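You operate a simulated robot arm through the tools that you are given. There is no shell and no other tool. Be economical: measure what you need, move in short steps, check, and stop when the job is done.

The job below is to be done with a simulated two-armed robot. You get a single attempt, and the scene is never put back.

TASK
Cap the two open bottles, stand them in the blue crate and slide it to the stop.
Fine: each is capped before it goes in; the crate ends against the end stop. Set down upright: bottle.

The check looks at the end state, three seconds after you hand in, the way a careful person would. Anything else that was tipped, shoved, dropped, spilled or broken makes it a failure. Lids that push on must go on centred and level and be pressed home; caps that screw on are set level and turned clockwise until they are tight.

THE ROBOT
Two 7-joint arms with two-finger parallel grippers on one trunk, on a base that drives. Base frame: it is fixed to the floor where the robot stands at the start and does not move with it; the origin is under the middle of the robot, x ahead of it, y to its left, z up; the surface under the hand at the start is at about z = 0.86. Lengths are in m, angles in rad, forces in N, time in s.
The left shoulder is at the start at [0.07, 0.163, 1.195], the right one opposite. With the tool pointing down near the work surface each hand reaches from about 0.4 to 0.88 m from the robot's upright axis, wherever it stands, measured 20 degrees to its own side. Places, roughly: blue crate [0.5, -0.6, 0.9]. Payload 3.43 kg a hand.
Tool frame (each hand has its own): the origin (TCP) lies between the finger pads and is the grasp point; the fingertips stand 0.034 m ahead of it; z points along the fingers, y is the line along which they close. The gripper opens to 0.128 m. The fingers are 0.024 m wide and 0.012 m thick; the gripper's body (0.048 by 0.13 m) begins 0.096 m behind the TCP.
Orientation is that of the tool frame in the base frame, as [roll, pitch, yaw] about the fixed x, y, z axes, in that order (R = Rz(yaw) Ry(pitch) Rx(roll)). With the fingers straight down and closing along the base's y, the tool's x points along the base's -x, its y along +y and its z along -z.

THE INTERFACE
- The arms move only by the tool apply_moves. It takes "left_steps", "right_steps" or both (then of equal length, played together; a hand with none holds still); each is a list of rows, each a list of 7 numbers: the turn, a rotation vector about the tool's x, y, z in units of 60 degrees (1.0 is 60 degrees), then the shift along the tool's x, y, z in units of 200 mm (1.0 is 200 mm), then the finger opening in m, from 0 to 0.128. In form: [[wx, wy, wz, dx, dy, dz, claw], ...]. A call has 1 to 12 rows; each row is the pose to reach, as a shift and turn from the pose commanded when the call began, along the tool's axes at that moment. A call with a number of a shift or a turn outside -1 to 1 is refused whole. A row lasts 0.2 s, in which the tool goes at most 0.05 m and 0.15 rad; a call with a longer step from one row to the next is refused whole, and so is a gripper value outside its range. A pose out of reach is approached as far as the arm can. The call stops where the force on the tool passes 40 N (or 10 N more than at its start, if that is more) or the arm is blocked; 0.2 s more then pass. Each finger travels about 0.153 m/s and halts on what it meets, pressing with about 23 N; the grip force reading is that of the motor and also rises with nothing between the fingers. The clock runs only during rows and for 0.2 s after the last one: add rows that repeat a pose to give the fingers time. It gives the time, the measured TCP pose, the force on the tool (base axes), the opening and the grip force at its end, in the units of the frame above (readings bear some noise), with the torque about the TCP (base axes, N m) and any sound that the robot's microphone picked up.
- Cameras (640 x 400 px; columns grow to the right, rows downward): "scene" is now at [0.1276, -0.0326, 1.4124]; the picture's right is [-0.39, -0.92, 0.00], its down [-0.60, 0.25, -0.76] and it looks along [0.70, -0.30, -0.65] (base axes); focal length 286 px, centre (320, 200). "left" rides on the left gripper at [0.076, 0.011, -0.16] in its tool frame; the picture's right is [-0.15, 0.99, 0.00], its down [-0.88, -0.13, -0.46] and it looks along [-0.45, -0.07, 0.89] (tool axes); focal length 234 px, centre (320, 200). "right" rides on the right gripper at [0.076, -0.011, -0.16] in its tool frame; the picture's right is [0.15, 0.99, 0.00], its down [-0.88, 0.13, -0.46] and it looks along [-0.45, 0.07, 0.89] (tool axes); focal length 234 px, centre (320, 200). There is no depth. A picture from a camera that has moved, and an enlarged one, comes with that camera's place and axes in the base frame and with its lens.
- grab_frame(camera): a new picture of that camera. It takes no simulated time.
- move_column(by): slides the trunk up (or, below 0, down) by that many m; the arms and the scene camera ride with it, the base frame stays. It gives what a move gives, with no picture.
- base_move(legs): drives the robot by 1 to 6 legs, each [ahead, left, turn to the left] in m, m and rad, along the robot's own axes; the way and the turn of a leg run together, so that a leg with both is an arc; at most 1.5 m and 3.142 rad a leg. The arms and the cameras ride along, it lands a little off, and it stops where it bumps. It gives what a move gives.
- pan_tilt(pan, tilt): turns the head with the scene camera to pan (to the left, within 1.501 rad either way) and tilt (down, from -0.506 to 1.204), counted from straight ahead of the robot. It gives what a move gives.
- zoom(camera, box): a new picture of the part [left, top, right, bottom] of that camera's present view, enlarged. It takes no simulated time.
- hand_in(): hands the job in; it is judged then, once.

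Work in short steps. Places have to be worked out from the pictures, the camera data and where the tool is seen: move nearer, look again, correct. Check each grasp and each placing, and mend what went wrong. You have 120 turns and 100 pictures in all, those below and enlarged ones among them. Open the grippers and draw the arms clear of the work before you hand the job in, unless the task says otherwise; then end with one line.

The tools are called as a command line: name --argument value ..., lists and objects as JSON in quotes. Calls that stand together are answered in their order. apply_moves: Moves the arms, as the interface text tells. Its arguments: {"type":"object","properties":{"left_steps":{"type":"array"},"right_steps":{"type":"array"}},"required":[]} The other tools are called the same way: move_column (by) slides the trunk up or down; base_move (legs) drives the base; pan_tilt (pan, tilt) turns the head that bears the scene camera; grab_frame (camera) takes a picture; zoom (camera, box) takes an enlarged picture of a part of a camera's view; hand_in () hands the job in.

At the start:

```text
time: 0.0
left_position: [0.573, -0.0589, 1.19]
left_orientation: [-3.14, -0.001, -3.141]
left_force: [0.3, 1.0, 1.3]
left_torque: [0.0, -0.03, 0.01]
left_gripper_width: 0.1278
left_finger_force: 0.1
right_position: [0.4104, -0.4502, 1.1457]
right_orientation: [-3.14, -0.001, 3.141]
right_force: [0.1, -0.5, 0.8]
right_torque: [0.01, -0.02, -0.01]
right_gripper_width: 0.1281
right_finger_force: 0.0
trunk travel left (down, up): [-0.675, 0.265]
robot x, y, heading: [0.0011, -0.0032, 0.006]
head pan, tilt: [-0.403, 0.707]
```

scene: 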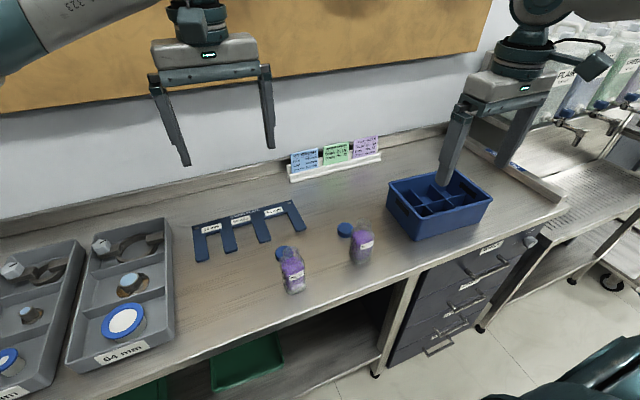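
right: 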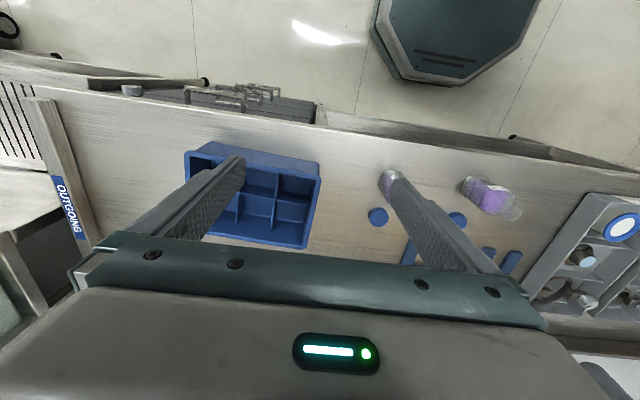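
left: 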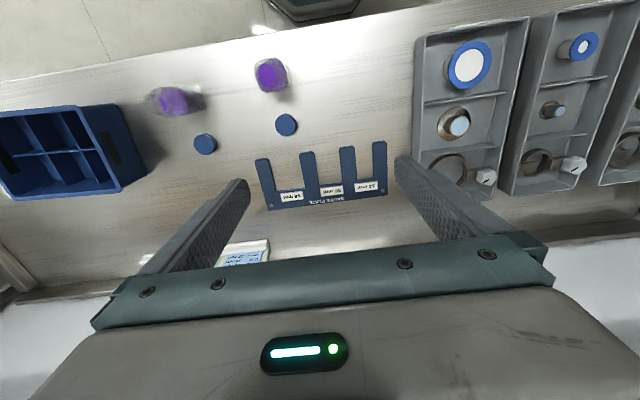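

I start with close looks at the bottles and caps, and at the crate and its end stop.

zoom --camera "scene" --box '[250, 200, 410, 300]'

zoom --camera "scene" --box '[370, 120, 590, 260]'

zoom --camera "scene" --box '[280, 125, 390, 195]'

zoom --camera "scene" --box '[0, 190, 320, 390]'

```text
4.00 times, centred on (330, 250) of scene
camera zoom: at [0.1276, -0.0326, 1.4124], right [-0.39, -0.92, 0.0], down [-0.6, 0.25, -0.76], along [0.7, -0.3, -0.65], focal length 1143 px, centre (280, 0)
```

zoom: 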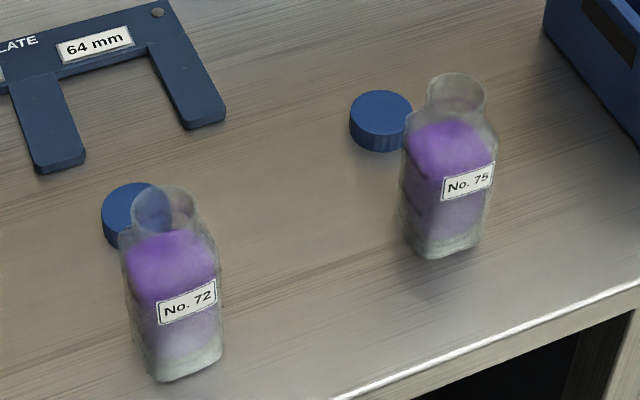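

```text
2.86 times, centred on (480, 190) of scene
camera zoom: at [0.1276, -0.0326, 1.4124], right [-0.39, -0.92, 0.0], down [-0.6, 0.25, -0.76], along [0.7, -0.3, -0.65], focal length 816 px, centre (-137, 229)
```

zoom: 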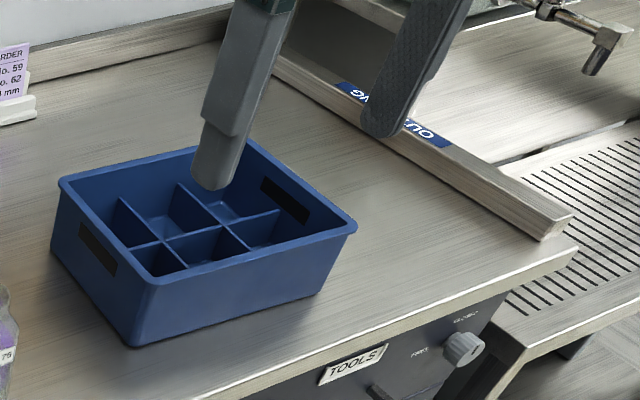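

```text
5.71 times, centred on (335, 160) of scene
camera zoom: at [0.1276, -0.0326, 1.4124], right [-0.39, -0.92, 0.0], down [-0.6, 0.25, -0.76], along [0.7, -0.3, -0.65], focal length 1633 px, centre (234, 429)
```

zoom: 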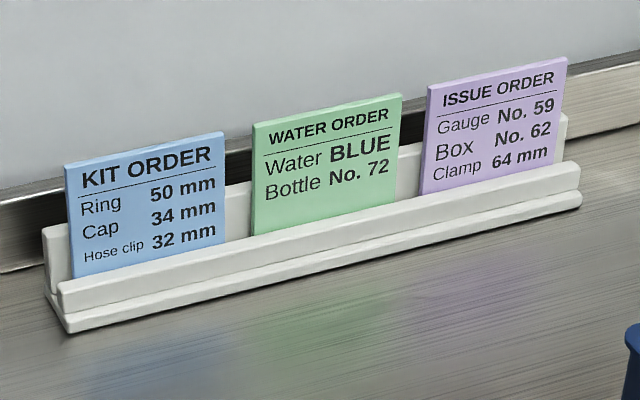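

```text
2.00 times, centred on (160, 290) of scene
camera zoom: at [0.1276, -0.0326, 1.4124], right [-0.39, -0.92, 0.0], down [-0.6, 0.25, -0.76], along [0.7, -0.3, -0.65], focal length 572 px, centre (640, 20)
```

zoom: 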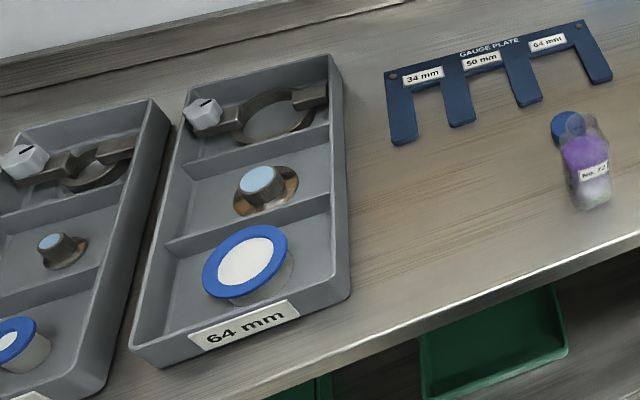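

Estimates: bottle 75 is near (0.48,-0.29), bottle 72 near (0.466,-0.12), and their caps near (0.58,-0.30) and (0.563,-0.125). I'll bring the right hand closer to see the necks and caps.

apply_moves --right_steps '[[0, 0, 0, 0.06, 0.19, 0.06, 0.128], [0, 0, 0, 0.12, 0.38, 0.12, 0.128], [0, 0, 0, 0.18, 0.57, 0.18, 0.128], [0, 0, 0, 0.25, 0.75, 0.25, 0.128]]'

grab_frame --camera "right"

```text
time: 1.0
left_position: [0.5734, -0.0559, 1.1886]
left_orientation: [-3.141, 0.0, 3.141]
left_force: [0.3, -0.5, 1.1]
left_torque: [-0.05, -0.02, 0.01]
left_gripper_width: 0.128
left_finger_force: 0.2
right_position: [0.3606, -0.2983, 1.0961]
right_orientation: [-3.141, -0.002, -3.14]
right_force: [0.5, 0.8, 0.1]
right_torque: [-0.05, 0.03, -0.02]
right_gripper_width: 0.1281
right_finger_force: 0.1
trunk travel left (down, up): [-0.675, 0.265]
robot x, y, heading: [-0.0002, -0.0008, -0.001]
head pan, tilt: [-0.403, 0.707]
```

```text
92 pictures are left
camera right: at [0.2841, -0.3101, 1.2557], right [-0.15, 0.99, 0.0], down [0.88, 0.13, 0.45], along [0.45, 0.07, -0.89], focal length 234 px, centre (320, 200)
```

right: 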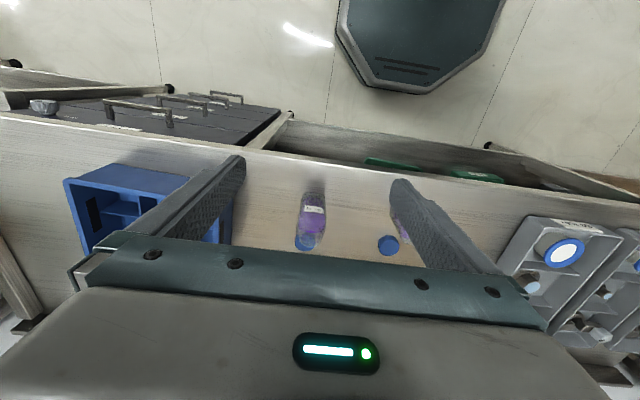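

I'll zoom in on the bottles in this view.

zoom --camera "right" --box '[270, 175, 430, 275]'

zoom --camera "scene" --box '[330, 205, 394, 245]'

```text
4.00 times, centred on (350, 225) of right
camera zoom: at [0.2841, -0.3101, 1.2557], right [-0.15, 0.99, 0.0], down [0.88, 0.13, 0.45], along [0.45, 0.07, -0.89], focal length 937 px, centre (200, 100)
```

zoom: 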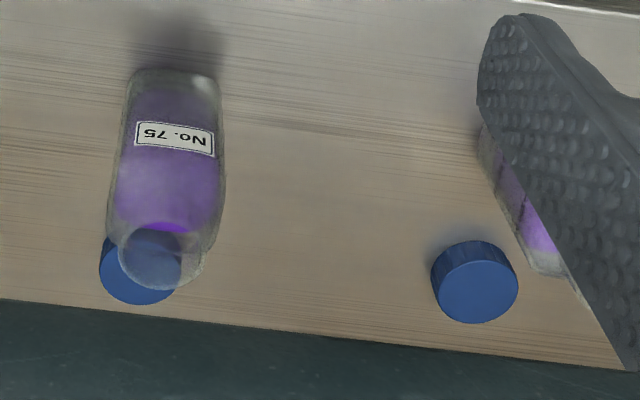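

```text
10.00 times, centred on (362, 225) of scene
camera zoom: at [0.1282, -0.0302, 1.4124], right [-0.39, -0.92, 0.0], down [-0.6, 0.25, -0.76], along [0.7, -0.3, -0.65], focal length 2858 px, centre (-100, -50)
```

zoom: 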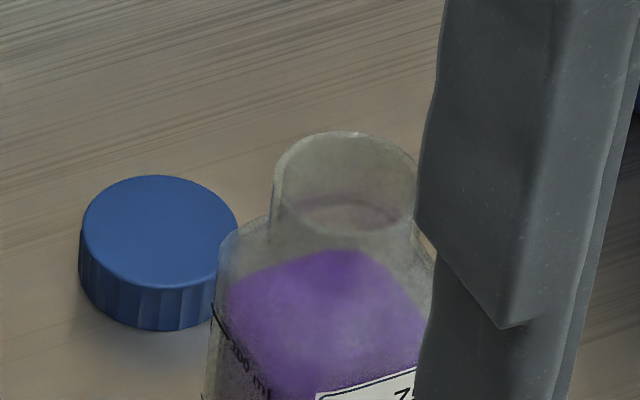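

Triangulated: bottle rims are at z≈0.975, bottle 75 at (0.493,-0.293), bottle 72 at (0.48,-0.123), and the cap tops at about z 0.878. I'll do bottle 72 first, since it blocks the left hand's way to 75. The left hand goes left while turning 60°, and the right hand goes over cap 72.

apply_moves --left_steps '[[0, 0, -0.142, 0.064, 0.142, 0, 0.128], [0, 0, -0.285, 0.128, 0.285, 0, 0.128], [0, 0, -0.428, 0.192, 0.428, 0, 0.128], [0, 0, -0.571, 0.257, 0.571, 0, 0.128], [0, 0, -0.714, 0.321, 0.714, 0, 0.128], [0, 0, -0.857, 0.385, 0.857, 0, 0.128], [0, 0, -1.0, 0.45, 1.0, 0, 0.128]]' --right_steps '[[0, 0, 0, -0.142, 0.123, 0, 0.128], [0, 0, 0, -0.285, 0.246, 0, 0.128], [0, 0, 0, -0.428, 0.369, 0, 0.128], [0, 0, 0, -0.571, 0.491, 0, 0.128], [0, 0, 0, -0.714, 0.614, 0, 0.128], [0, 0, 0, -0.857, 0.737, 0, 0.128], [0, 0, 0, -0.99, 0.86, 0, 0.128]]'

grab_frame --camera "right"

grab_frame --camera "scene"

```text
time: 2.6
left_position: [0.4848, 0.1431, 1.1886]
left_orientation: [3.14, -0.004, -2.094]
left_force: [0.0, -0.3, 0.5]
left_torque: [-0.01, 0.02, -0.01]
left_gripper_width: 0.1282
left_finger_force: 0.0
right_position: [0.5545, -0.1383, 1.0958]
right_orientation: [3.14, 0.002, 3.138]
right_force: [-0.1, 0.1, -1.3]
right_torque: [-0.02, 0.06, -0.02]
right_gripper_width: 0.1279
right_finger_force: 0.0
right hand out of reach, approached as far as the arm can: row 7
trunk travel left (down, up): [-0.675, 0.265]
robot x, y, heading: [-0.0008, 0.0004, 0.003]
head pan, tilt: [-0.403, 0.707]
```

```text
89 pictures are left
camera right: at [0.4785, -0.1489, 1.2543], right [-0.14, 0.99, 0.0], down [0.88, 0.13, 0.46], along [0.45, 0.07, -0.89], focal length 234 px, centre (320, 200)
```

right: 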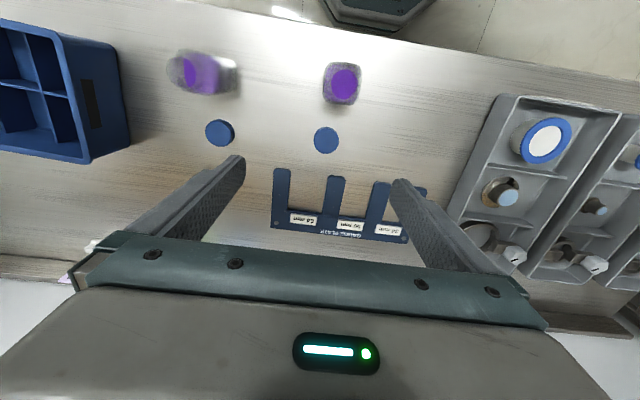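

```text
88 pictures are left
camera scene: at [0.1296, -0.0311, 1.4123], right [-0.39, -0.92, 0.0], down [-0.6, 0.25, -0.76], along [0.7, -0.3, -0.65], focal length 286 px, centre (320, 200)
```

scene: 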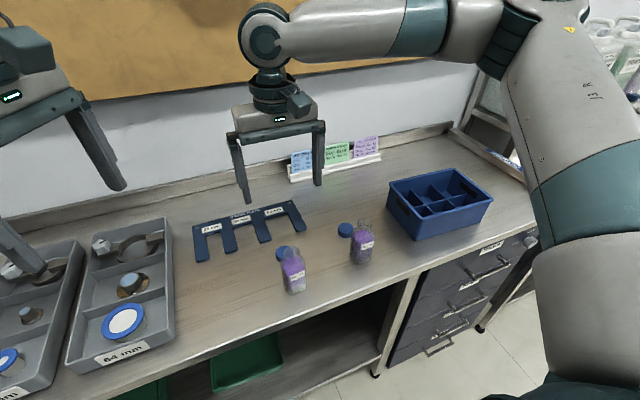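

The right arm runs short when it reaches this far across the body. I'll drive the base 0.15 m to the left so the bottles sit more to its right side.

base_move --legs '[[0, 0.15, 0]]'

```text
time: 4.0
left_position: [0.483, 0.2888, 1.19]
left_orientation: [-3.14, 0.004, -2.099]
left_force: [0.2, 0.4, 0.2]
left_torque: [0.04, 0.01, -0.01]
left_gripper_width: 0.128
left_finger_force: 0.1
right_position: [0.5541, 0.0093, 1.0957]
right_orientation: [3.139, 0.001, 3.138]
right_force: [-0.1, -0.3, -0.7]
right_torque: [0.03, 0.04, 0.0]
right_gripper_width: 0.1277
right_finger_force: 0.2
trunk travel left (down, up): [-0.675, 0.265]
robot x, y, heading: [0.0025, 0.1464, -0.004]
head pan, tilt: [-0.403, 0.707]
```

The base moved 0.146 m. Next the right hand goes over cap 72, part-way down, and the left hand completes its 90° yaw.

apply_moves --left_steps '[[0, 0, -0.1, 0, 0, 0, 0.128], [0, 0, -0.2, 0, 0, 0, 0.128], [0, 0, -0.3, 0, 0, 0, 0.128], [0, 0, -0.4, 0, 0, 0, 0.128], [0, 0, -0.5, 0, 0, 0, 0.128], [0, 0, -0.5, 0, 0, 0, 0.128], [0, 0, -0.5, 0, 0, 0, 0.128]]' --right_steps '[[0, 0, 0, -0.01, -0.17, 0, 0.128], [0, 0, 0, -0.02, -0.34, 0, 0.128], [0, 0, 0, -0.03, -0.51, 0, 0.128], [0, 0, 0, -0.042, -0.675, 0, 0.128], [0, 0, 0, -0.042, -0.675, 0.2, 0.1], [0, 0, 0, -0.042, -0.675, 0.4, 0.08], [0, 0, 0, -0.042, -0.675, 0.6, 0.08]]'

grab_frame --camera "right"

```text
time: 5.6
left_position: [0.4851, 0.2892, 1.1905]
left_orientation: [3.139, 0.002, -1.573]
left_force: [0.4, -0.1, 0.8]
left_torque: [0.03, -0.01, -0.01]
left_gripper_width: 0.1276
left_finger_force: 0.1
right_position: [0.5615, -0.1265, 0.974]
right_orientation: [3.138, 0.0, 3.139]
right_force: [-0.3, -1.1, 0.0]
right_torque: [0.05, -0.01, -0.01]
right_gripper_width: 0.0801
right_finger_force: 0.1
trunk travel left (down, up): [-0.675, 0.265]
robot x, y, heading: [-0.0059, 0.1488, -0.002]
head pan, tilt: [-0.403, 0.707]
```

```text
87 pictures are left
camera right: at [0.484, -0.138, 1.1331], right [-0.14, 0.99, 0.0], down [0.88, 0.13, 0.46], along [0.45, 0.07, -0.89], focal length 234 px, centre (320, 200)
```

right: 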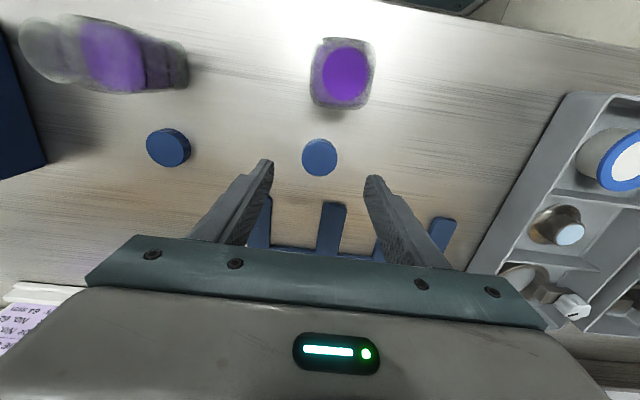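

The hand is aligned with the cap to within 2 mm. I'll go down to fingertips about 5 mm off the table and close.

apply_moves --right_steps '[[0, 0, 0, 0.01, 0, 0.19, 0.08], [0, 0, 0, 0.01, 0, 0.3, 0.07], [0, 0, 0, 0.01, 0, 0.375, 0.06], [0, 0, 0, 0.01, 0, 0.375, 0.03], [0, 0, 0, 0.01, 0, 0.375, 0.03]]'

grab_frame --camera "right"

```text
time: 6.8
left_position: [0.4822, 0.2891, 1.1901]
left_orientation: [-3.141, 0.0, -1.575]
left_force: [0.4, 0.0, -0.6]
left_torque: [-0.01, 0.01, 0.01]
left_gripper_width: 0.1279
left_finger_force: 0.0
right_position: [0.5601, -0.1252, 0.9001]
right_orientation: [3.137, 0.001, 3.138]
right_force: [-0.4, 0.2, 0.2]
right_torque: [-0.03, 0.01, -0.04]
right_gripper_width: 0.0393
right_finger_force: 23.3
trunk travel left (down, up): [-0.675, 0.265]
robot x, y, heading: [-0.0006, 0.149, -0.001]
head pan, tilt: [-0.403, 0.707]
```

```text
86 pictures are left
camera right: at [0.4818, -0.1361, 1.0587], right [-0.14, 0.99, 0.0], down [0.88, 0.13, 0.46], along [0.45, 0.07, -0.89], focal length 234 px, centre (320, 200)
```

right: 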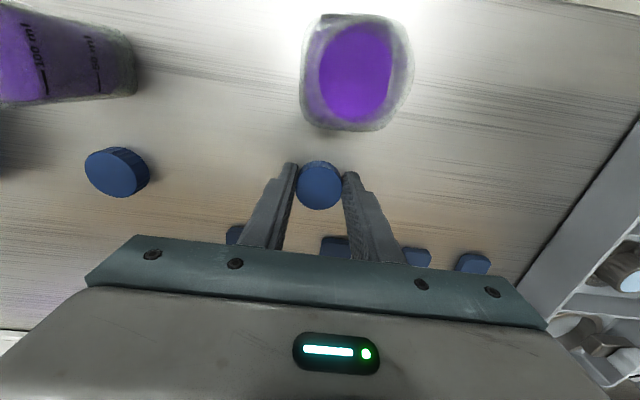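

Cap gripped (0.039 m wide). I'll lift it clear while the left hand tilts to 30° below horizontal and comes closer.

apply_moves --left_steps '[[0, 0.125, 0, 0.125, 0, 0.06, 0.128], [0, 0.25, 0, 0.25, 0, 0.12, 0.128], [0, 0.375, 0, 0.375, 0, 0.18, 0.128], [0, 0.5, 0, 0.5, 0, 0.25, 0.128], [0, 0.625, 0, 0.625, 0, 0.31, 0.128], [0, 0.75, 0, 0.75, 0, 0.37, 0.128], [0, 0.875, 0, 0.875, 0, 0.43, 0.128], [0, 1.0, 0, 1.0, 0, 0.5, 0.128]]' --right_steps '[[0, 0, 0, 0, 0, -0.12, 0.03], [0, 0, 0, 0, 0, -0.25, 0.03], [0, 0, 0, 0, 0, -0.4, 0.03], [0, 0, 0, 0, 0, -0.55, 0.03], [0, 0, 0, 0, 0, -0.7, 0.03], [0, 0, 0, 0, 0, -0.8, 0.03], [0, 0, 0, 0, 0, -0.8, 0.03], [0, 0, 0, 0, 0, -0.8, 0.03]]'

grab_frame --camera "scene"

grab_frame --camera "left"

```text
time: 8.6
left_position: [0.4858, 0.0878, 1.0893]
left_orientation: [3.14, -1.049, -1.575]
left_force: [0.7, -0.2, -0.2]
left_torque: [0.01, -0.03, -0.02]
left_gripper_width: 0.128
left_finger_force: 0.0
right_position: [0.5591, -0.1257, 1.0606]
right_orientation: [3.139, 0.0, 3.139]
right_force: [0.1, 0.3, -0.7]
right_torque: [0.0, -0.01, -0.03]
right_gripper_width: 0.0393
right_finger_force: 23.4
trunk travel left (down, up): [-0.675, 0.265]
robot x, y, heading: [0.0012, 0.1469, -0.002]
head pan, tilt: [-0.403, 0.707]
```

```text
85 pictures are left
camera scene: at [0.1279, 0.1166, 1.4125], right [-0.4, -0.92, 0.0], down [-0.6, 0.26, -0.76], along [0.7, -0.3, -0.65], focal length 286 px, centre (320, 200)
```

scene: 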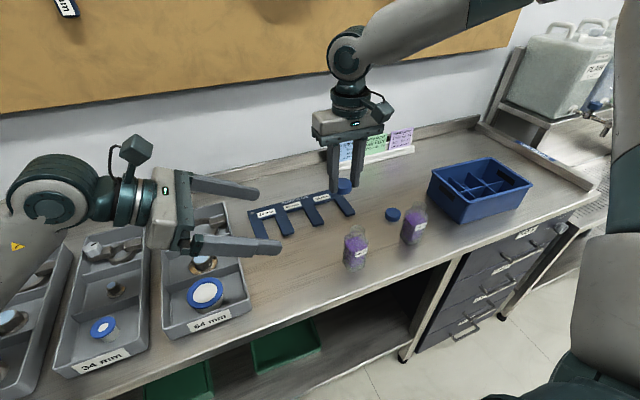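

```text
84 pictures are left
camera left: at [0.4736, 0.1889, 1.2339], right [-0.99, 0.08, -0.13], down [0.13, 0.83, -0.54], along [0.07, -0.55, -0.83], focal length 234 px, centre (320, 200)
```

left: 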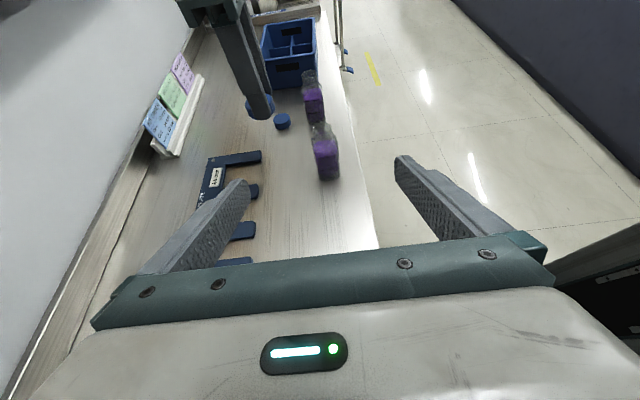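

Left tilt and clearances look good. I'll bring the left hand to its pre-grasp behind bottle 72 and pre-rotate the right hand 60° counter-clockwise with the cap.

apply_moves --left_steps '[[0, 0, 0, -0.04, 0.004, 0.1, 0.12], [0, 0, 0, -0.08, 0.008, 0.2, 0.12], [0, 0, 0, -0.12, 0.012, 0.3, 0.11], [0, 0, 0, -0.16, 0.016, 0.4, 0.11], [0, 0, 0, -0.2, 0.02, 0.5, 0.1], [0, 0, 0, -0.24, 0.025, 0.6, 0.1], [0, 0, 0, -0.288, 0.025, 0.72, 0.1]]' --right_steps '[[0, 0, -0.142, 0, 0, 0, 0.03], [0, 0, -0.285, 0, 0, 0, 0.03], [0, 0, -0.428, 0, 0, 0, 0.03], [0, 0, -0.571, 0, 0, 0, 0.03], [0, 0, -0.714, 0, 0, 0, 0.03], [0, 0, -0.857, 0, 0, 0, 0.03], [0, 0, -1.0, 0, 0, 0, 0.03]]'

grab_frame --camera "scene"

grab_frame --camera "left"

```text
time: 10.2
left_position: [0.4782, -0.0086, 0.9668]
left_orientation: [-3.142, -1.049, -1.573]
left_force: [0.5, -0.1, 0.9]
left_torque: [0.01, -0.01, 0.03]
left_gripper_width: 0.0998
left_finger_force: 0.0
right_position: [0.5592, -0.1268, 1.0609]
right_orientation: [3.14, 0.004, -2.095]
right_force: [0.4, -1.3, -0.8]
right_torque: [-0.01, 0.02, 0.0]
right_gripper_width: 0.0393
right_finger_force: 23.1
trunk travel left (down, up): [-0.675, 0.265]
robot x, y, heading: [-0.0051, 0.1485, 0.003]
head pan, tilt: [-0.403, 0.707]
```

```text
83 pictures are left
camera scene: at [0.128, 0.1158, 1.4124], right [-0.4, -0.92, 0.0], down [-0.6, 0.26, -0.76], along [0.7, -0.3, -0.65], focal length 286 px, centre (320, 200)
```

scene: 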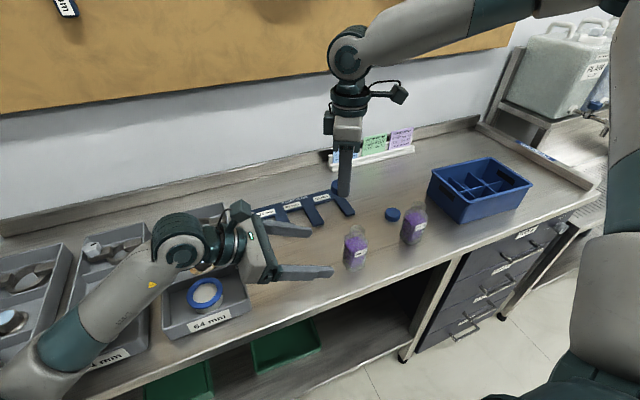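

```text
82 pictures are left
camera left: at [0.4661, 0.0933, 1.1113], right [-0.99, 0.08, -0.13], down [0.13, 0.83, -0.53], along [0.06, -0.55, -0.84], focal length 234 px, centre (320, 200)
```

left: 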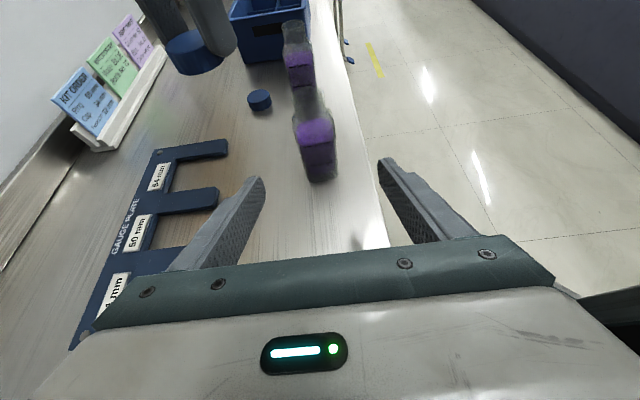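

Before lowering, I'll check the clearance between the left forearm and the trays.

pan_tilt --pan 0.25 --tilt 0.85

grab_frame --camera "scene"

```text
time: 11.2
left_position: [0.4779, -0.0063, 0.9666]
left_orientation: [-3.141, -1.048, -1.574]
left_force: [0.2, 0.5, -0.5]
left_torque: [0.01, -0.02, -0.02]
left_gripper_width: 0.1001
left_finger_force: 0.0
right_position: [0.5598, -0.1262, 1.0606]
right_orientation: [-3.141, 0.005, -2.098]
right_force: [0.0, 0.1, -0.3]
right_torque: [0.01, 0.0, -0.03]
right_gripper_width: 0.0397
right_finger_force: 22.9
trunk travel left (down, up): [-0.675, 0.265]
robot x, y, heading: [0.0039, 0.1496, -0.002]
head pan, tilt: [0.25, 0.85]
```

```text
81 pictures are left
camera scene: at [0.1258, 0.1689, 1.4007], right [0.24, -0.97, 0.0], down [-0.73, -0.18, -0.66], along [0.64, 0.16, -0.75], focal length 286 px, centre (320, 200)
```

scene: 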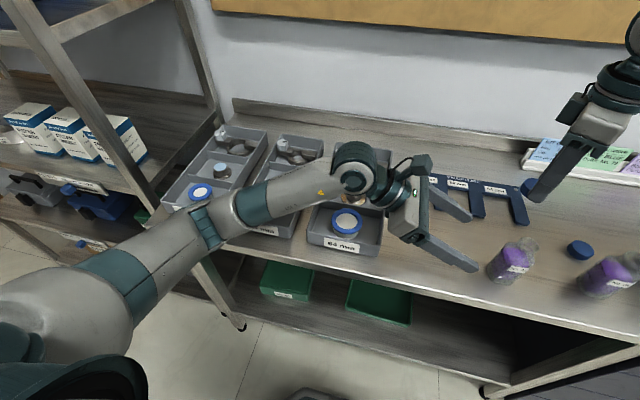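

The forearm is well above the trays. I'll advance around bottle 72 without closing, then look.

apply_moves --left_steps '[[0, 0, 0, 0.01, 0, 0.12, 0.1], [0, 0, 0, 0.02, 0, 0.25, 0.1], [0, 0, 0, 0.035, 0, 0.4, 0.1], [0, 0, 0, 0.05, 0, 0.53, 0.1], [0, 0, 0, 0.058, 0, 0.62, 0.1]]'

grab_frame --camera "left"

grab_frame --camera "scene"

```text
time: 12.4
left_position: [0.4724, -0.1178, 0.9206]
left_orientation: [-3.125, -1.049, -1.587]
left_force: [0.6, 0.4, 0.0]
left_torque: [0.0, -0.01, -0.01]
left_gripper_width: 0.0999
left_finger_force: 0.0
right_position: [0.5529, -0.1241, 1.0655]
right_orientation: [-3.137, 0.004, -2.095]
right_force: [0.5, -0.8, 1.2]
right_torque: [0.0, -0.03, 0.01]
right_gripper_width: 0.0393
right_finger_force: 23.3
trunk travel left (down, up): [-0.675, 0.265]
robot x, y, heading: [-0.0011, 0.148, -0.001]
head pan, tilt: [0.25, 0.85]
```

```text
80 pictures are left
camera left: at [0.4593, -0.0163, 1.0648], right [-0.99, 0.08, -0.13], down [0.14, 0.83, -0.54], along [0.07, -0.55, -0.83], focal length 234 px, centre (320, 200)
```

left: 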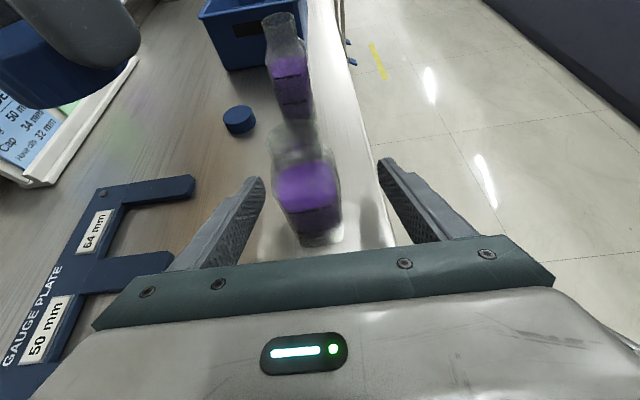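

```text
79 pictures are left
camera scene: at [0.1178, 0.1714, 1.4017], right [0.24, -0.97, 0.0], down [-0.72, -0.18, -0.66], along [0.64, 0.16, -0.75], focal length 286 px, centre (320, 200)
```

scene: 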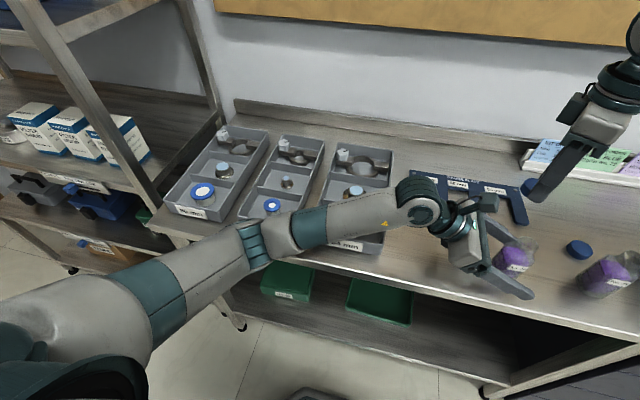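

Both hands and the camera shifted about 7 mm in x and 5 mm up, so the left forearm is resting on the tray or table edge and pushing the robot. I'll back out along the same path now.

apply_moves --left_steps '[[0, 0, 0, -0.008, 0, -0.09, 0.1], [0, 0, 0, -0.023, 0, -0.22, 0.1], [0, 0, 0, -0.038, 0, -0.37, 0.1], [0, 0, 0, -0.048, 0, -0.5, 0.1], [0, 0, 0, -0.058, 0, -0.62, 0.1]]'

grab_frame --camera "scene"

```text
time: 13.6
left_position: [0.4772, -0.0043, 0.9662]
left_orientation: [-3.139, -1.048, -1.575]
left_force: [0.4, 0.2, 0.3]
left_torque: [-0.01, -0.02, 0.01]
left_gripper_width: 0.1001
left_finger_force: 0.1
right_position: [0.5594, -0.1234, 1.0619]
right_orientation: [3.139, 0.002, -2.096]
right_force: [0.2, 0.6, -0.3]
right_torque: [-0.02, -0.02, 0.03]
right_gripper_width: 0.0392
right_finger_force: 22.7
trunk travel left (down, up): [-0.675, 0.265]
robot x, y, heading: [-0.003, 0.1489, -0.003]
head pan, tilt: [0.25, 0.85]
```

```text
78 pictures are left
camera scene: at [0.1259, 0.1705, 1.4004], right [0.24, -0.97, 0.0], down [-0.73, -0.18, -0.66], along [0.64, 0.16, -0.75], focal length 286 px, centre (320, 200)
```

scene: 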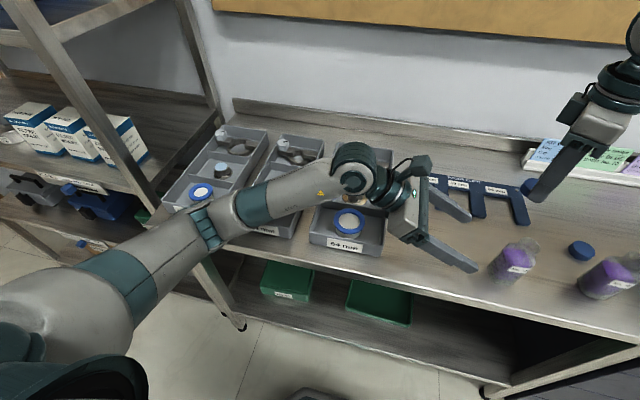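

The trays look unmoved. I'll raise the trunk 0.22 m so the elbows ride higher, then lower the hands.

move_column --by 0.22

```text
time: 15.9
left_position: [0.477, -0.0066, 1.1859]
left_orientation: [-3.141, -1.048, -1.574]
left_force: [0.2, -0.8, 0.2]
left_torque: [0.02, 0.02, 0.03]
left_gripper_width: 0.0999
left_finger_force: 0.2
right_position: [0.5597, -0.1264, 1.2809]
right_orientation: [3.141, 0.005, -2.098]
right_force: [-1.1, -0.4, 0.4]
right_torque: [0.03, 0.01, 0.0]
right_gripper_width: 0.0395
right_finger_force: 22.9
trunk travel left (down, up): [-0.895, 0.045]
robot x, y, heading: [0.0035, 0.1518, -0.005]
head pan, tilt: [0.25, 0.85]
```

Now both hands go back down 0.2 m with the shoulders higher.

apply_moves --left_steps '[[0, 0, 0, -0.144, 0, 0.083, 0.1], [0, 0, 0, -0.289, 0, 0.167, 0.1], [0, 0, 0, -0.433, 0, 0.25, 0.1], [0, 0, 0, -0.577, 0, 0.333, 0.1], [0, 0, 0, -0.722, 0, 0.417, 0.1], [0, 0, 0, -0.866, 0, 0.5, 0.1]]' --right_steps '[[0, 0, 0, 0, 0, 0.167, 0.03], [0, 0, 0, 0, 0, 0.333, 0.03], [0, 0, 0, 0, 0, 0.5, 0.03], [0, 0, 0, 0, 0, 0.667, 0.03], [0, 0, 0, 0, 0, 0.833, 0.03], [0, 0, 0, 0, 0, 1.0, 0.03]]'

grab_frame --camera "scene"

```text
time: 17.3
left_position: [0.4764, -0.0102, 0.9851]
left_orientation: [3.141, -1.049, -1.576]
left_force: [-0.3, 0.3, -0.8]
left_torque: [-0.04, -0.01, 0.02]
left_gripper_width: 0.0999
left_finger_force: 0.0
right_position: [0.5589, -0.126, 1.0823]
right_orientation: [3.139, 0.002, -2.098]
right_force: [0.7, 0.3, -0.3]
right_torque: [0.02, -0.01, 0.01]
right_gripper_width: 0.0395
right_finger_force: 22.8
trunk travel left (down, up): [-0.895, 0.045]
robot x, y, heading: [0.0003, 0.1471, 0.001]
head pan, tilt: [0.25, 0.85]
```

```text
77 pictures are left
camera scene: at [0.1269, 0.1688, 1.6207], right [0.24, -0.97, 0.0], down [-0.73, -0.18, -0.66], along [0.64, 0.16, -0.75], focal length 286 px, centre (320, 200)
```

scene: 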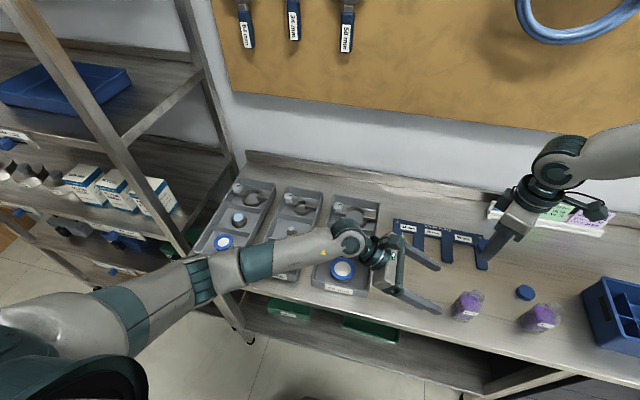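

The elbow now sits higher. I'll advance around the bottle in two thirds of the way first, using the right hand reading as a bump check.

apply_moves --left_steps '[[0, 0, 0, -0.006, -0.003, 0.15, 0.1], [0, 0, 0, -0.012, -0.006, 0.3, 0.1], [0, 0, 0, -0.018, -0.01, 0.45, 0.1]]'

grab_frame --camera "scene"

```text
time: 18.1
left_position: [0.4782, -0.0816, 0.9382]
left_orientation: [-3.141, -1.047, -1.574]
left_force: [-0.1, 0.4, 0.5]
left_torque: [0.01, 0.02, -0.01]
left_gripper_width: 0.1
left_finger_force: 0.1
right_position: [0.5603, -0.1251, 1.0812]
right_orientation: [3.141, 0.003, -2.099]
right_force: [0.3, 0.1, 1.2]
right_torque: [0.01, 0.01, -0.01]
right_gripper_width: 0.0392
right_finger_force: 23.1
trunk travel left (down, up): [-0.895, 0.045]
robot x, y, heading: [-0.001, 0.1512, -0.008]
head pan, tilt: [0.25, 0.85]
```

```text
76 pictures are left
camera scene: at [0.1257, 0.1682, 1.6208], right [0.24, -0.97, 0.0], down [-0.73, -0.18, -0.66], along [0.64, 0.16, -0.75], focal length 286 px, centre (320, 200)
```

scene: 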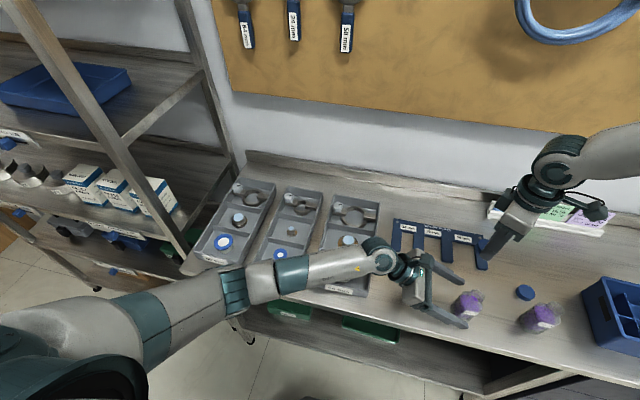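

No bump. I'll finish the approach.

apply_moves --left_steps '[[0, 0, 0, -0.004, 0, 0.1, 0.1], [0, 0, 0, -0.008, 0, 0.2, 0.1]]'

grab_frame --camera "left"

```text
time: 18.7
left_position: [0.479, -0.1169, 0.9161]
left_orientation: [3.142, -1.046, -1.574]
left_force: [1.0, 0.2, -0.7]
left_torque: [0.0, 0.01, -0.02]
left_gripper_width: 0.0998
left_finger_force: 0.0
right_position: [0.5583, -0.1265, 1.082]
right_orientation: [3.14, 0.004, -2.097]
right_force: [-0.8, 0.9, -1.0]
right_torque: [0.03, 0.03, 0.01]
right_gripper_width: 0.0395
right_finger_force: 23.3
trunk travel left (down, up): [-0.895, 0.045]
robot x, y, heading: [-0.0019, 0.1452, -0.005]
head pan, tilt: [0.25, 0.85]
```

```text
75 pictures are left
camera left: at [0.467, -0.0158, 1.0611], right [-0.99, 0.08, -0.13], down [0.13, 0.84, -0.53], along [0.06, -0.54, -0.84], focal length 234 px, centre (320, 200)
```

left: 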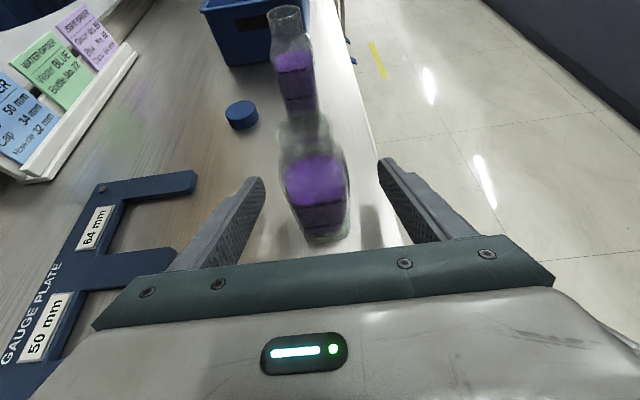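

The bottle is centred between the left fingers. I'll close the left hand on it.

apply_moves --left_steps '[[0, 0, 0, 0, 0, 0.015, 0.08], [0, 0, 0, 0, 0, 0.015, 0.06], [0, 0, 0, 0, 0, 0.015, 0.04], [0, 0, 0, 0, 0, 0.015, 0.03], [0, 0, 0, 0, 0, 0.015, 0.03]]'

grab_frame --camera "left"

pan_tilt --pan -0.4 --tilt 0.9

grab_frame --camera "scene"

```text
time: 19.9
left_position: [0.4787, -0.118, 0.9151]
left_orientation: [3.141, -1.048, -1.574]
left_force: [0.4, 0.2, 1.4]
left_torque: [0.04, -0.01, -0.02]
left_gripper_width: 0.0458
left_finger_force: 22.8
right_position: [0.5592, -0.1249, 1.0833]
right_orientation: [-3.141, 0.005, -2.099]
right_force: [-0.7, 0.3, 1.1]
right_torque: [0.0, 0.0, 0.01]
right_gripper_width: 0.0395
right_finger_force: 22.4
trunk travel left (down, up): [-0.895, 0.045]
robot x, y, heading: [0.0025, 0.1512, -0.005]
head pan, tilt: [0.25, 0.85]
```

```text
74 pictures are left
camera left: at [0.4668, -0.0177, 1.0599], right [-0.99, 0.08, -0.13], down [0.13, 0.83, -0.53], along [0.06, -0.55, -0.84], focal length 234 px, centre (320, 200)
```

left: 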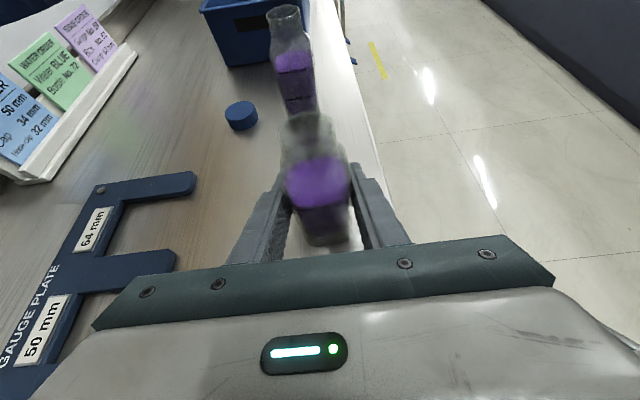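

```text
time: 21.0
left_position: [0.4784, -0.1195, 0.9144]
left_orientation: [3.141, -1.047, -1.573]
left_force: [0.2, -0.5, 1.7]
left_torque: [0.0, -0.05, 0.04]
left_gripper_width: 0.0456
left_finger_force: 23.3
right_position: [0.5585, -0.1249, 1.0825]
right_orientation: [-3.142, 0.004, -2.099]
right_force: [0.5, -0.6, -0.7]
right_torque: [-0.01, 0.03, 0.01]
right_gripper_width: 0.0391
right_finger_force: 22.9
trunk travel left (down, up): [-0.895, 0.045]
robot x, y, heading: [-0.0021, 0.1462, 0.0]
head pan, tilt: [-0.4, 0.901]
```

```text
73 pictures are left
camera scene: at [0.1192, 0.1205, 1.6169], right [-0.39, -0.92, 0.0], down [-0.72, 0.31, -0.62], along [0.57, -0.24, -0.78], focal length 286 px, centre (320, 200)
```

scene: 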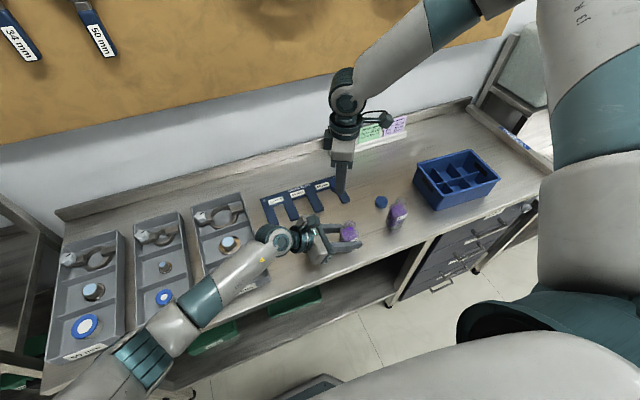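

Bottle held (0.0457 m wide). I'll locate the mouth precisely from both wrist cameras before moving the cap over it.

zoom --camera "left" --box '[240, 90, 400, 190]'

grab_frame --camera "right"

zoom --camera "scene" --box '[300, 200, 396, 260]'

```text
4.00 times, centred on (320, 140) of left
camera zoom: at [0.4668, -0.0177, 1.0599], right [-0.99, 0.08, -0.13], down [0.13, 0.83, -0.53], along [0.06, -0.55, -0.84], focal length 937 px, centre (320, 440)
```

zoom: 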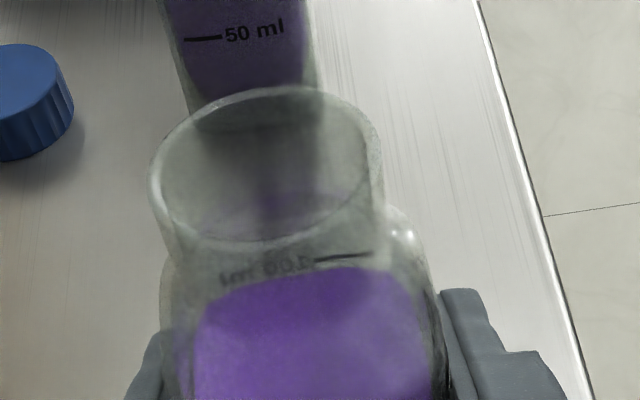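

```text
71 pictures are left
camera right: at [0.5291, -0.1968, 1.2411], right [-0.93, 0.37, 0.0], down [0.33, 0.83, 0.46], along [0.17, 0.43, -0.89], focal length 234 px, centre (320, 200)
```

right: 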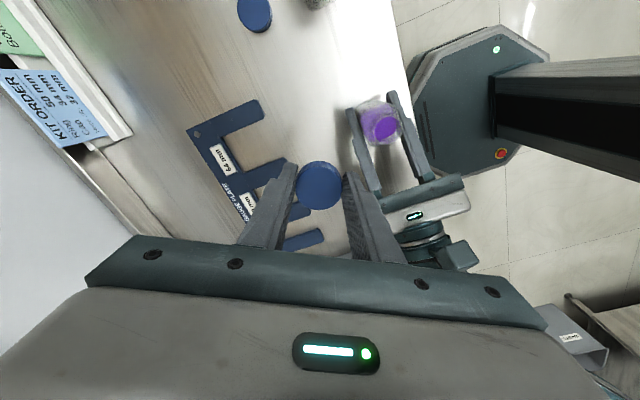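

```text
6.67 times, centred on (348, 230) of scene
camera zoom: at [0.1192, 0.1205, 1.6169], right [-0.39, -0.92, 0.0], down [-0.72, 0.31, -0.62], along [0.57, -0.24, -0.78], focal length 1905 px, centre (133, 0)
```

zoom: 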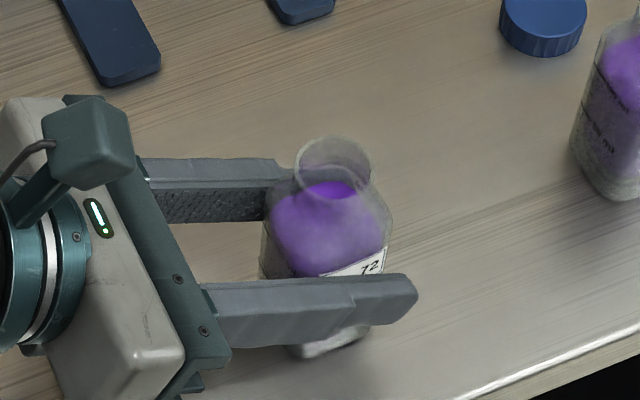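

Mouth located at about (0.478,-0.119), rim z≈0.974. I'll move the cap to hover ~18 mm above it and then fine-check.

apply_moves --right_steps '[[0, 0, 0, 0.089, 0.183, 0, 0.03], [0, 0, 0, 0.177, 0.366, 0, 0.03], [0, 0, 0, 0.177, 0.366, 0.12, 0.03], [0, 0, 0, 0.177, 0.366, 0.25, 0.03]]'

zoom --camera "left" --box '[240, 60, 400, 160]'

zoom --camera "scene" --box '[300, 190, 396, 250]'

```text
time: 22.0
left_position: [0.4791, -0.1189, 0.9163]
left_orientation: [-3.141, -1.049, -1.574]
left_force: [0.9, -1.0, 0.9]
left_torque: [0.01, -0.06, 0.0]
left_gripper_width: 0.0459
left_finger_force: 23.4
right_position: [0.4785, -0.119, 1.0307]
right_orientation: [-3.14, 0.004, -2.097]
right_force: [-0.4, 0.5, 1.0]
right_torque: [0.03, 0.01, 0.01]
right_gripper_width: 0.0393
right_finger_force: 22.8
trunk travel left (down, up): [-0.895, 0.045]
robot x, y, heading: [0.0021, 0.1492, -0.004]
head pan, tilt: [-0.4, 0.901]
```

```text
4.00 times, centred on (320, 110) of left
camera zoom: at [0.4673, -0.0179, 1.0599], right [-0.99, 0.08, -0.13], down [0.13, 0.83, -0.53], along [0.07, -0.55, -0.84], focal length 937 px, centre (320, 560)
```

zoom: 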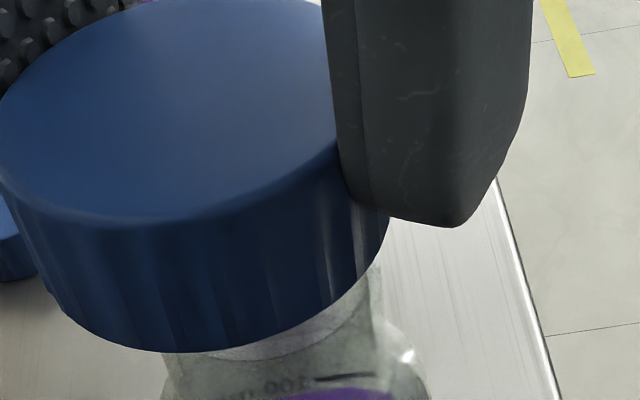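

```text
6.67 times, centred on (348, 220) of scene
camera zoom: at [0.1196, 0.1201, 1.6169], right [-0.39, -0.92, 0.0], down [-0.72, 0.31, -0.62], along [0.57, -0.24, -0.78], focal length 1905 px, centre (133, 67)
```

zoom: 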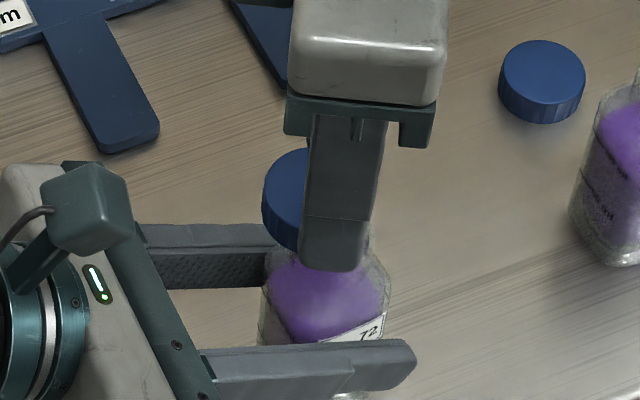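

The views suggest the cap sits a few mm off the TCP toward tool −x. I'll zoom the right camera on the cap to measure that, and the scene camera for the alignment.

zoom --camera "right" --box '[272, 145, 368, 205]'

zoom --camera "scene" --box '[332, 205, 364, 225]'

```text
6.67 times, centred on (320, 175) of right
camera zoom: at [0.4489, -0.1905, 1.1886], right [-0.93, 0.37, 0.0], down [0.33, 0.83, 0.46], along [0.17, 0.43, -0.89], focal length 1561 px, centre (320, 367)
```

zoom: 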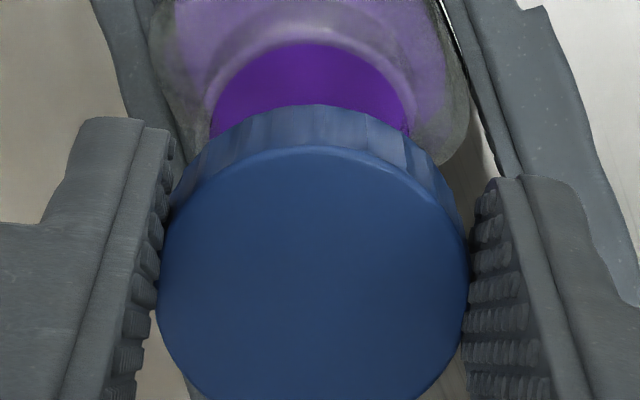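

```text
16.00 times, centred on (348, 215) of scene
camera zoom: at [0.1196, 0.1201, 1.6169], right [-0.39, -0.92, 0.0], down [-0.72, 0.31, -0.62], along [0.57, -0.24, -0.78], focal length 4572 px, centre (-128, -40)
```

zoom: 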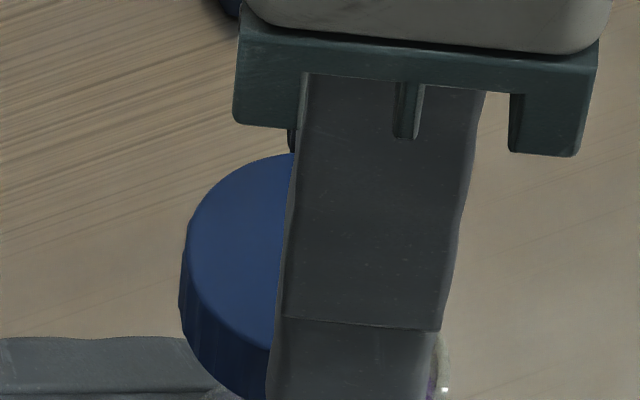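

Scene and left views agree the cap centre is about 10 mm toward tool −x from the TCP, while the right view says 5 mm. I'll shift 8 mm along +tool x and recheck concentricity.

apply_moves --right_steps '[[0, 0, 0, 0.04, 0, 0, 0.03], [0, 0, 0, 0.04, 0, 0, 0.03]]'

zoom --camera "left" --box '[240, 70, 400, 170]'

zoom --camera "scene" --box '[332, 205, 364, 225]'

zoom --camera "right" --box '[240, 125, 400, 225]'

```text
time: 22.6
left_position: [0.4794, -0.1183, 0.9152]
left_orientation: [3.141, -1.046, -1.575]
left_force: [0.0, -0.1, 2.3]
left_torque: [0.04, -0.07, 0.06]
left_gripper_width: 0.0458
left_finger_force: 22.9
right_position: [0.4742, -0.1249, 1.0301]
right_orientation: [3.141, 0.005, -2.098]
right_force: [0.7, 0.4, 0.8]
right_torque: [-0.01, -0.03, 0.02]
right_gripper_width: 0.0391
right_finger_force: 22.8
trunk travel left (down, up): [-0.895, 0.045]
robot x, y, heading: [0.0036, 0.1449, -0.006]
head pan, tilt: [-0.4, 0.901]
```

```text
4.00 times, centred on (320, 120) of left
camera zoom: at [0.4669, -0.0175, 1.0599], right [-0.99, 0.08, -0.13], down [0.13, 0.83, -0.53], along [0.06, -0.55, -0.84], focal length 937 px, centre (320, 520)
```

zoom: 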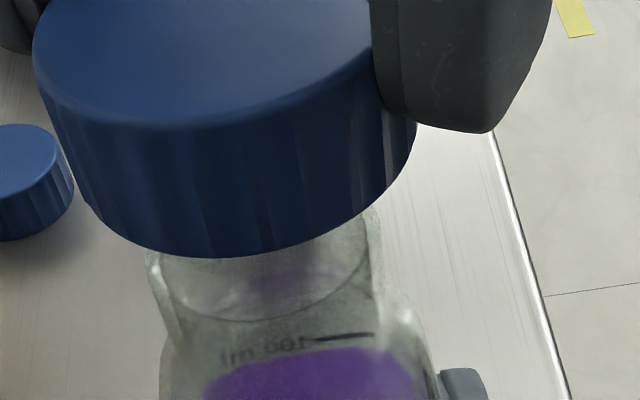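

```text
16.00 times, centred on (348, 215) of scene
camera zoom: at [0.1193, 0.1206, 1.6169], right [-0.39, -0.92, 0.0], down [-0.72, 0.31, -0.62], along [0.57, -0.24, -0.78], focal length 4572 px, centre (-128, -40)
```

zoom: 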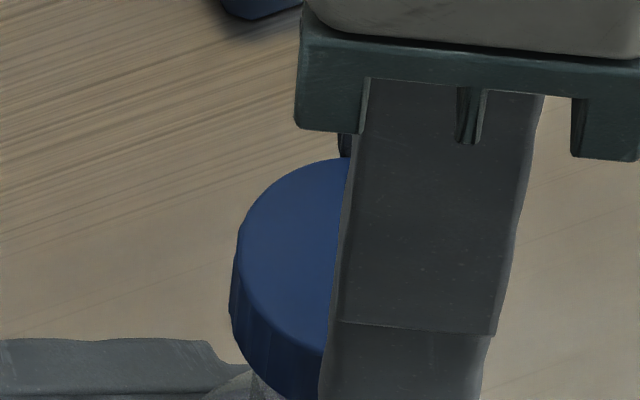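

```text
4.00 times, centred on (320, 175) of right
camera zoom: at [0.4445, -0.1972, 1.189], right [-0.93, 0.37, 0.0], down [0.33, 0.83, 0.46], along [0.17, 0.43, -0.89], focal length 937 px, centre (320, 300)
```

zoom: 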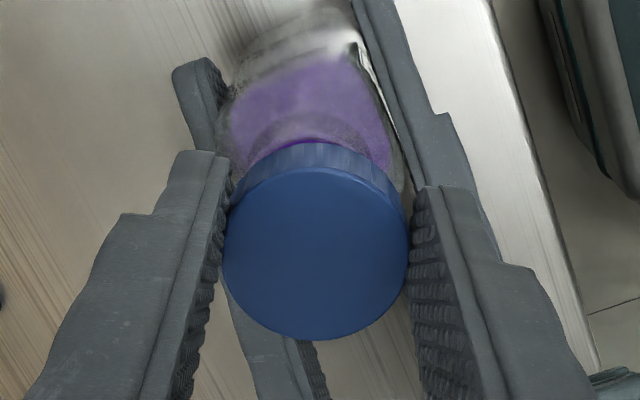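

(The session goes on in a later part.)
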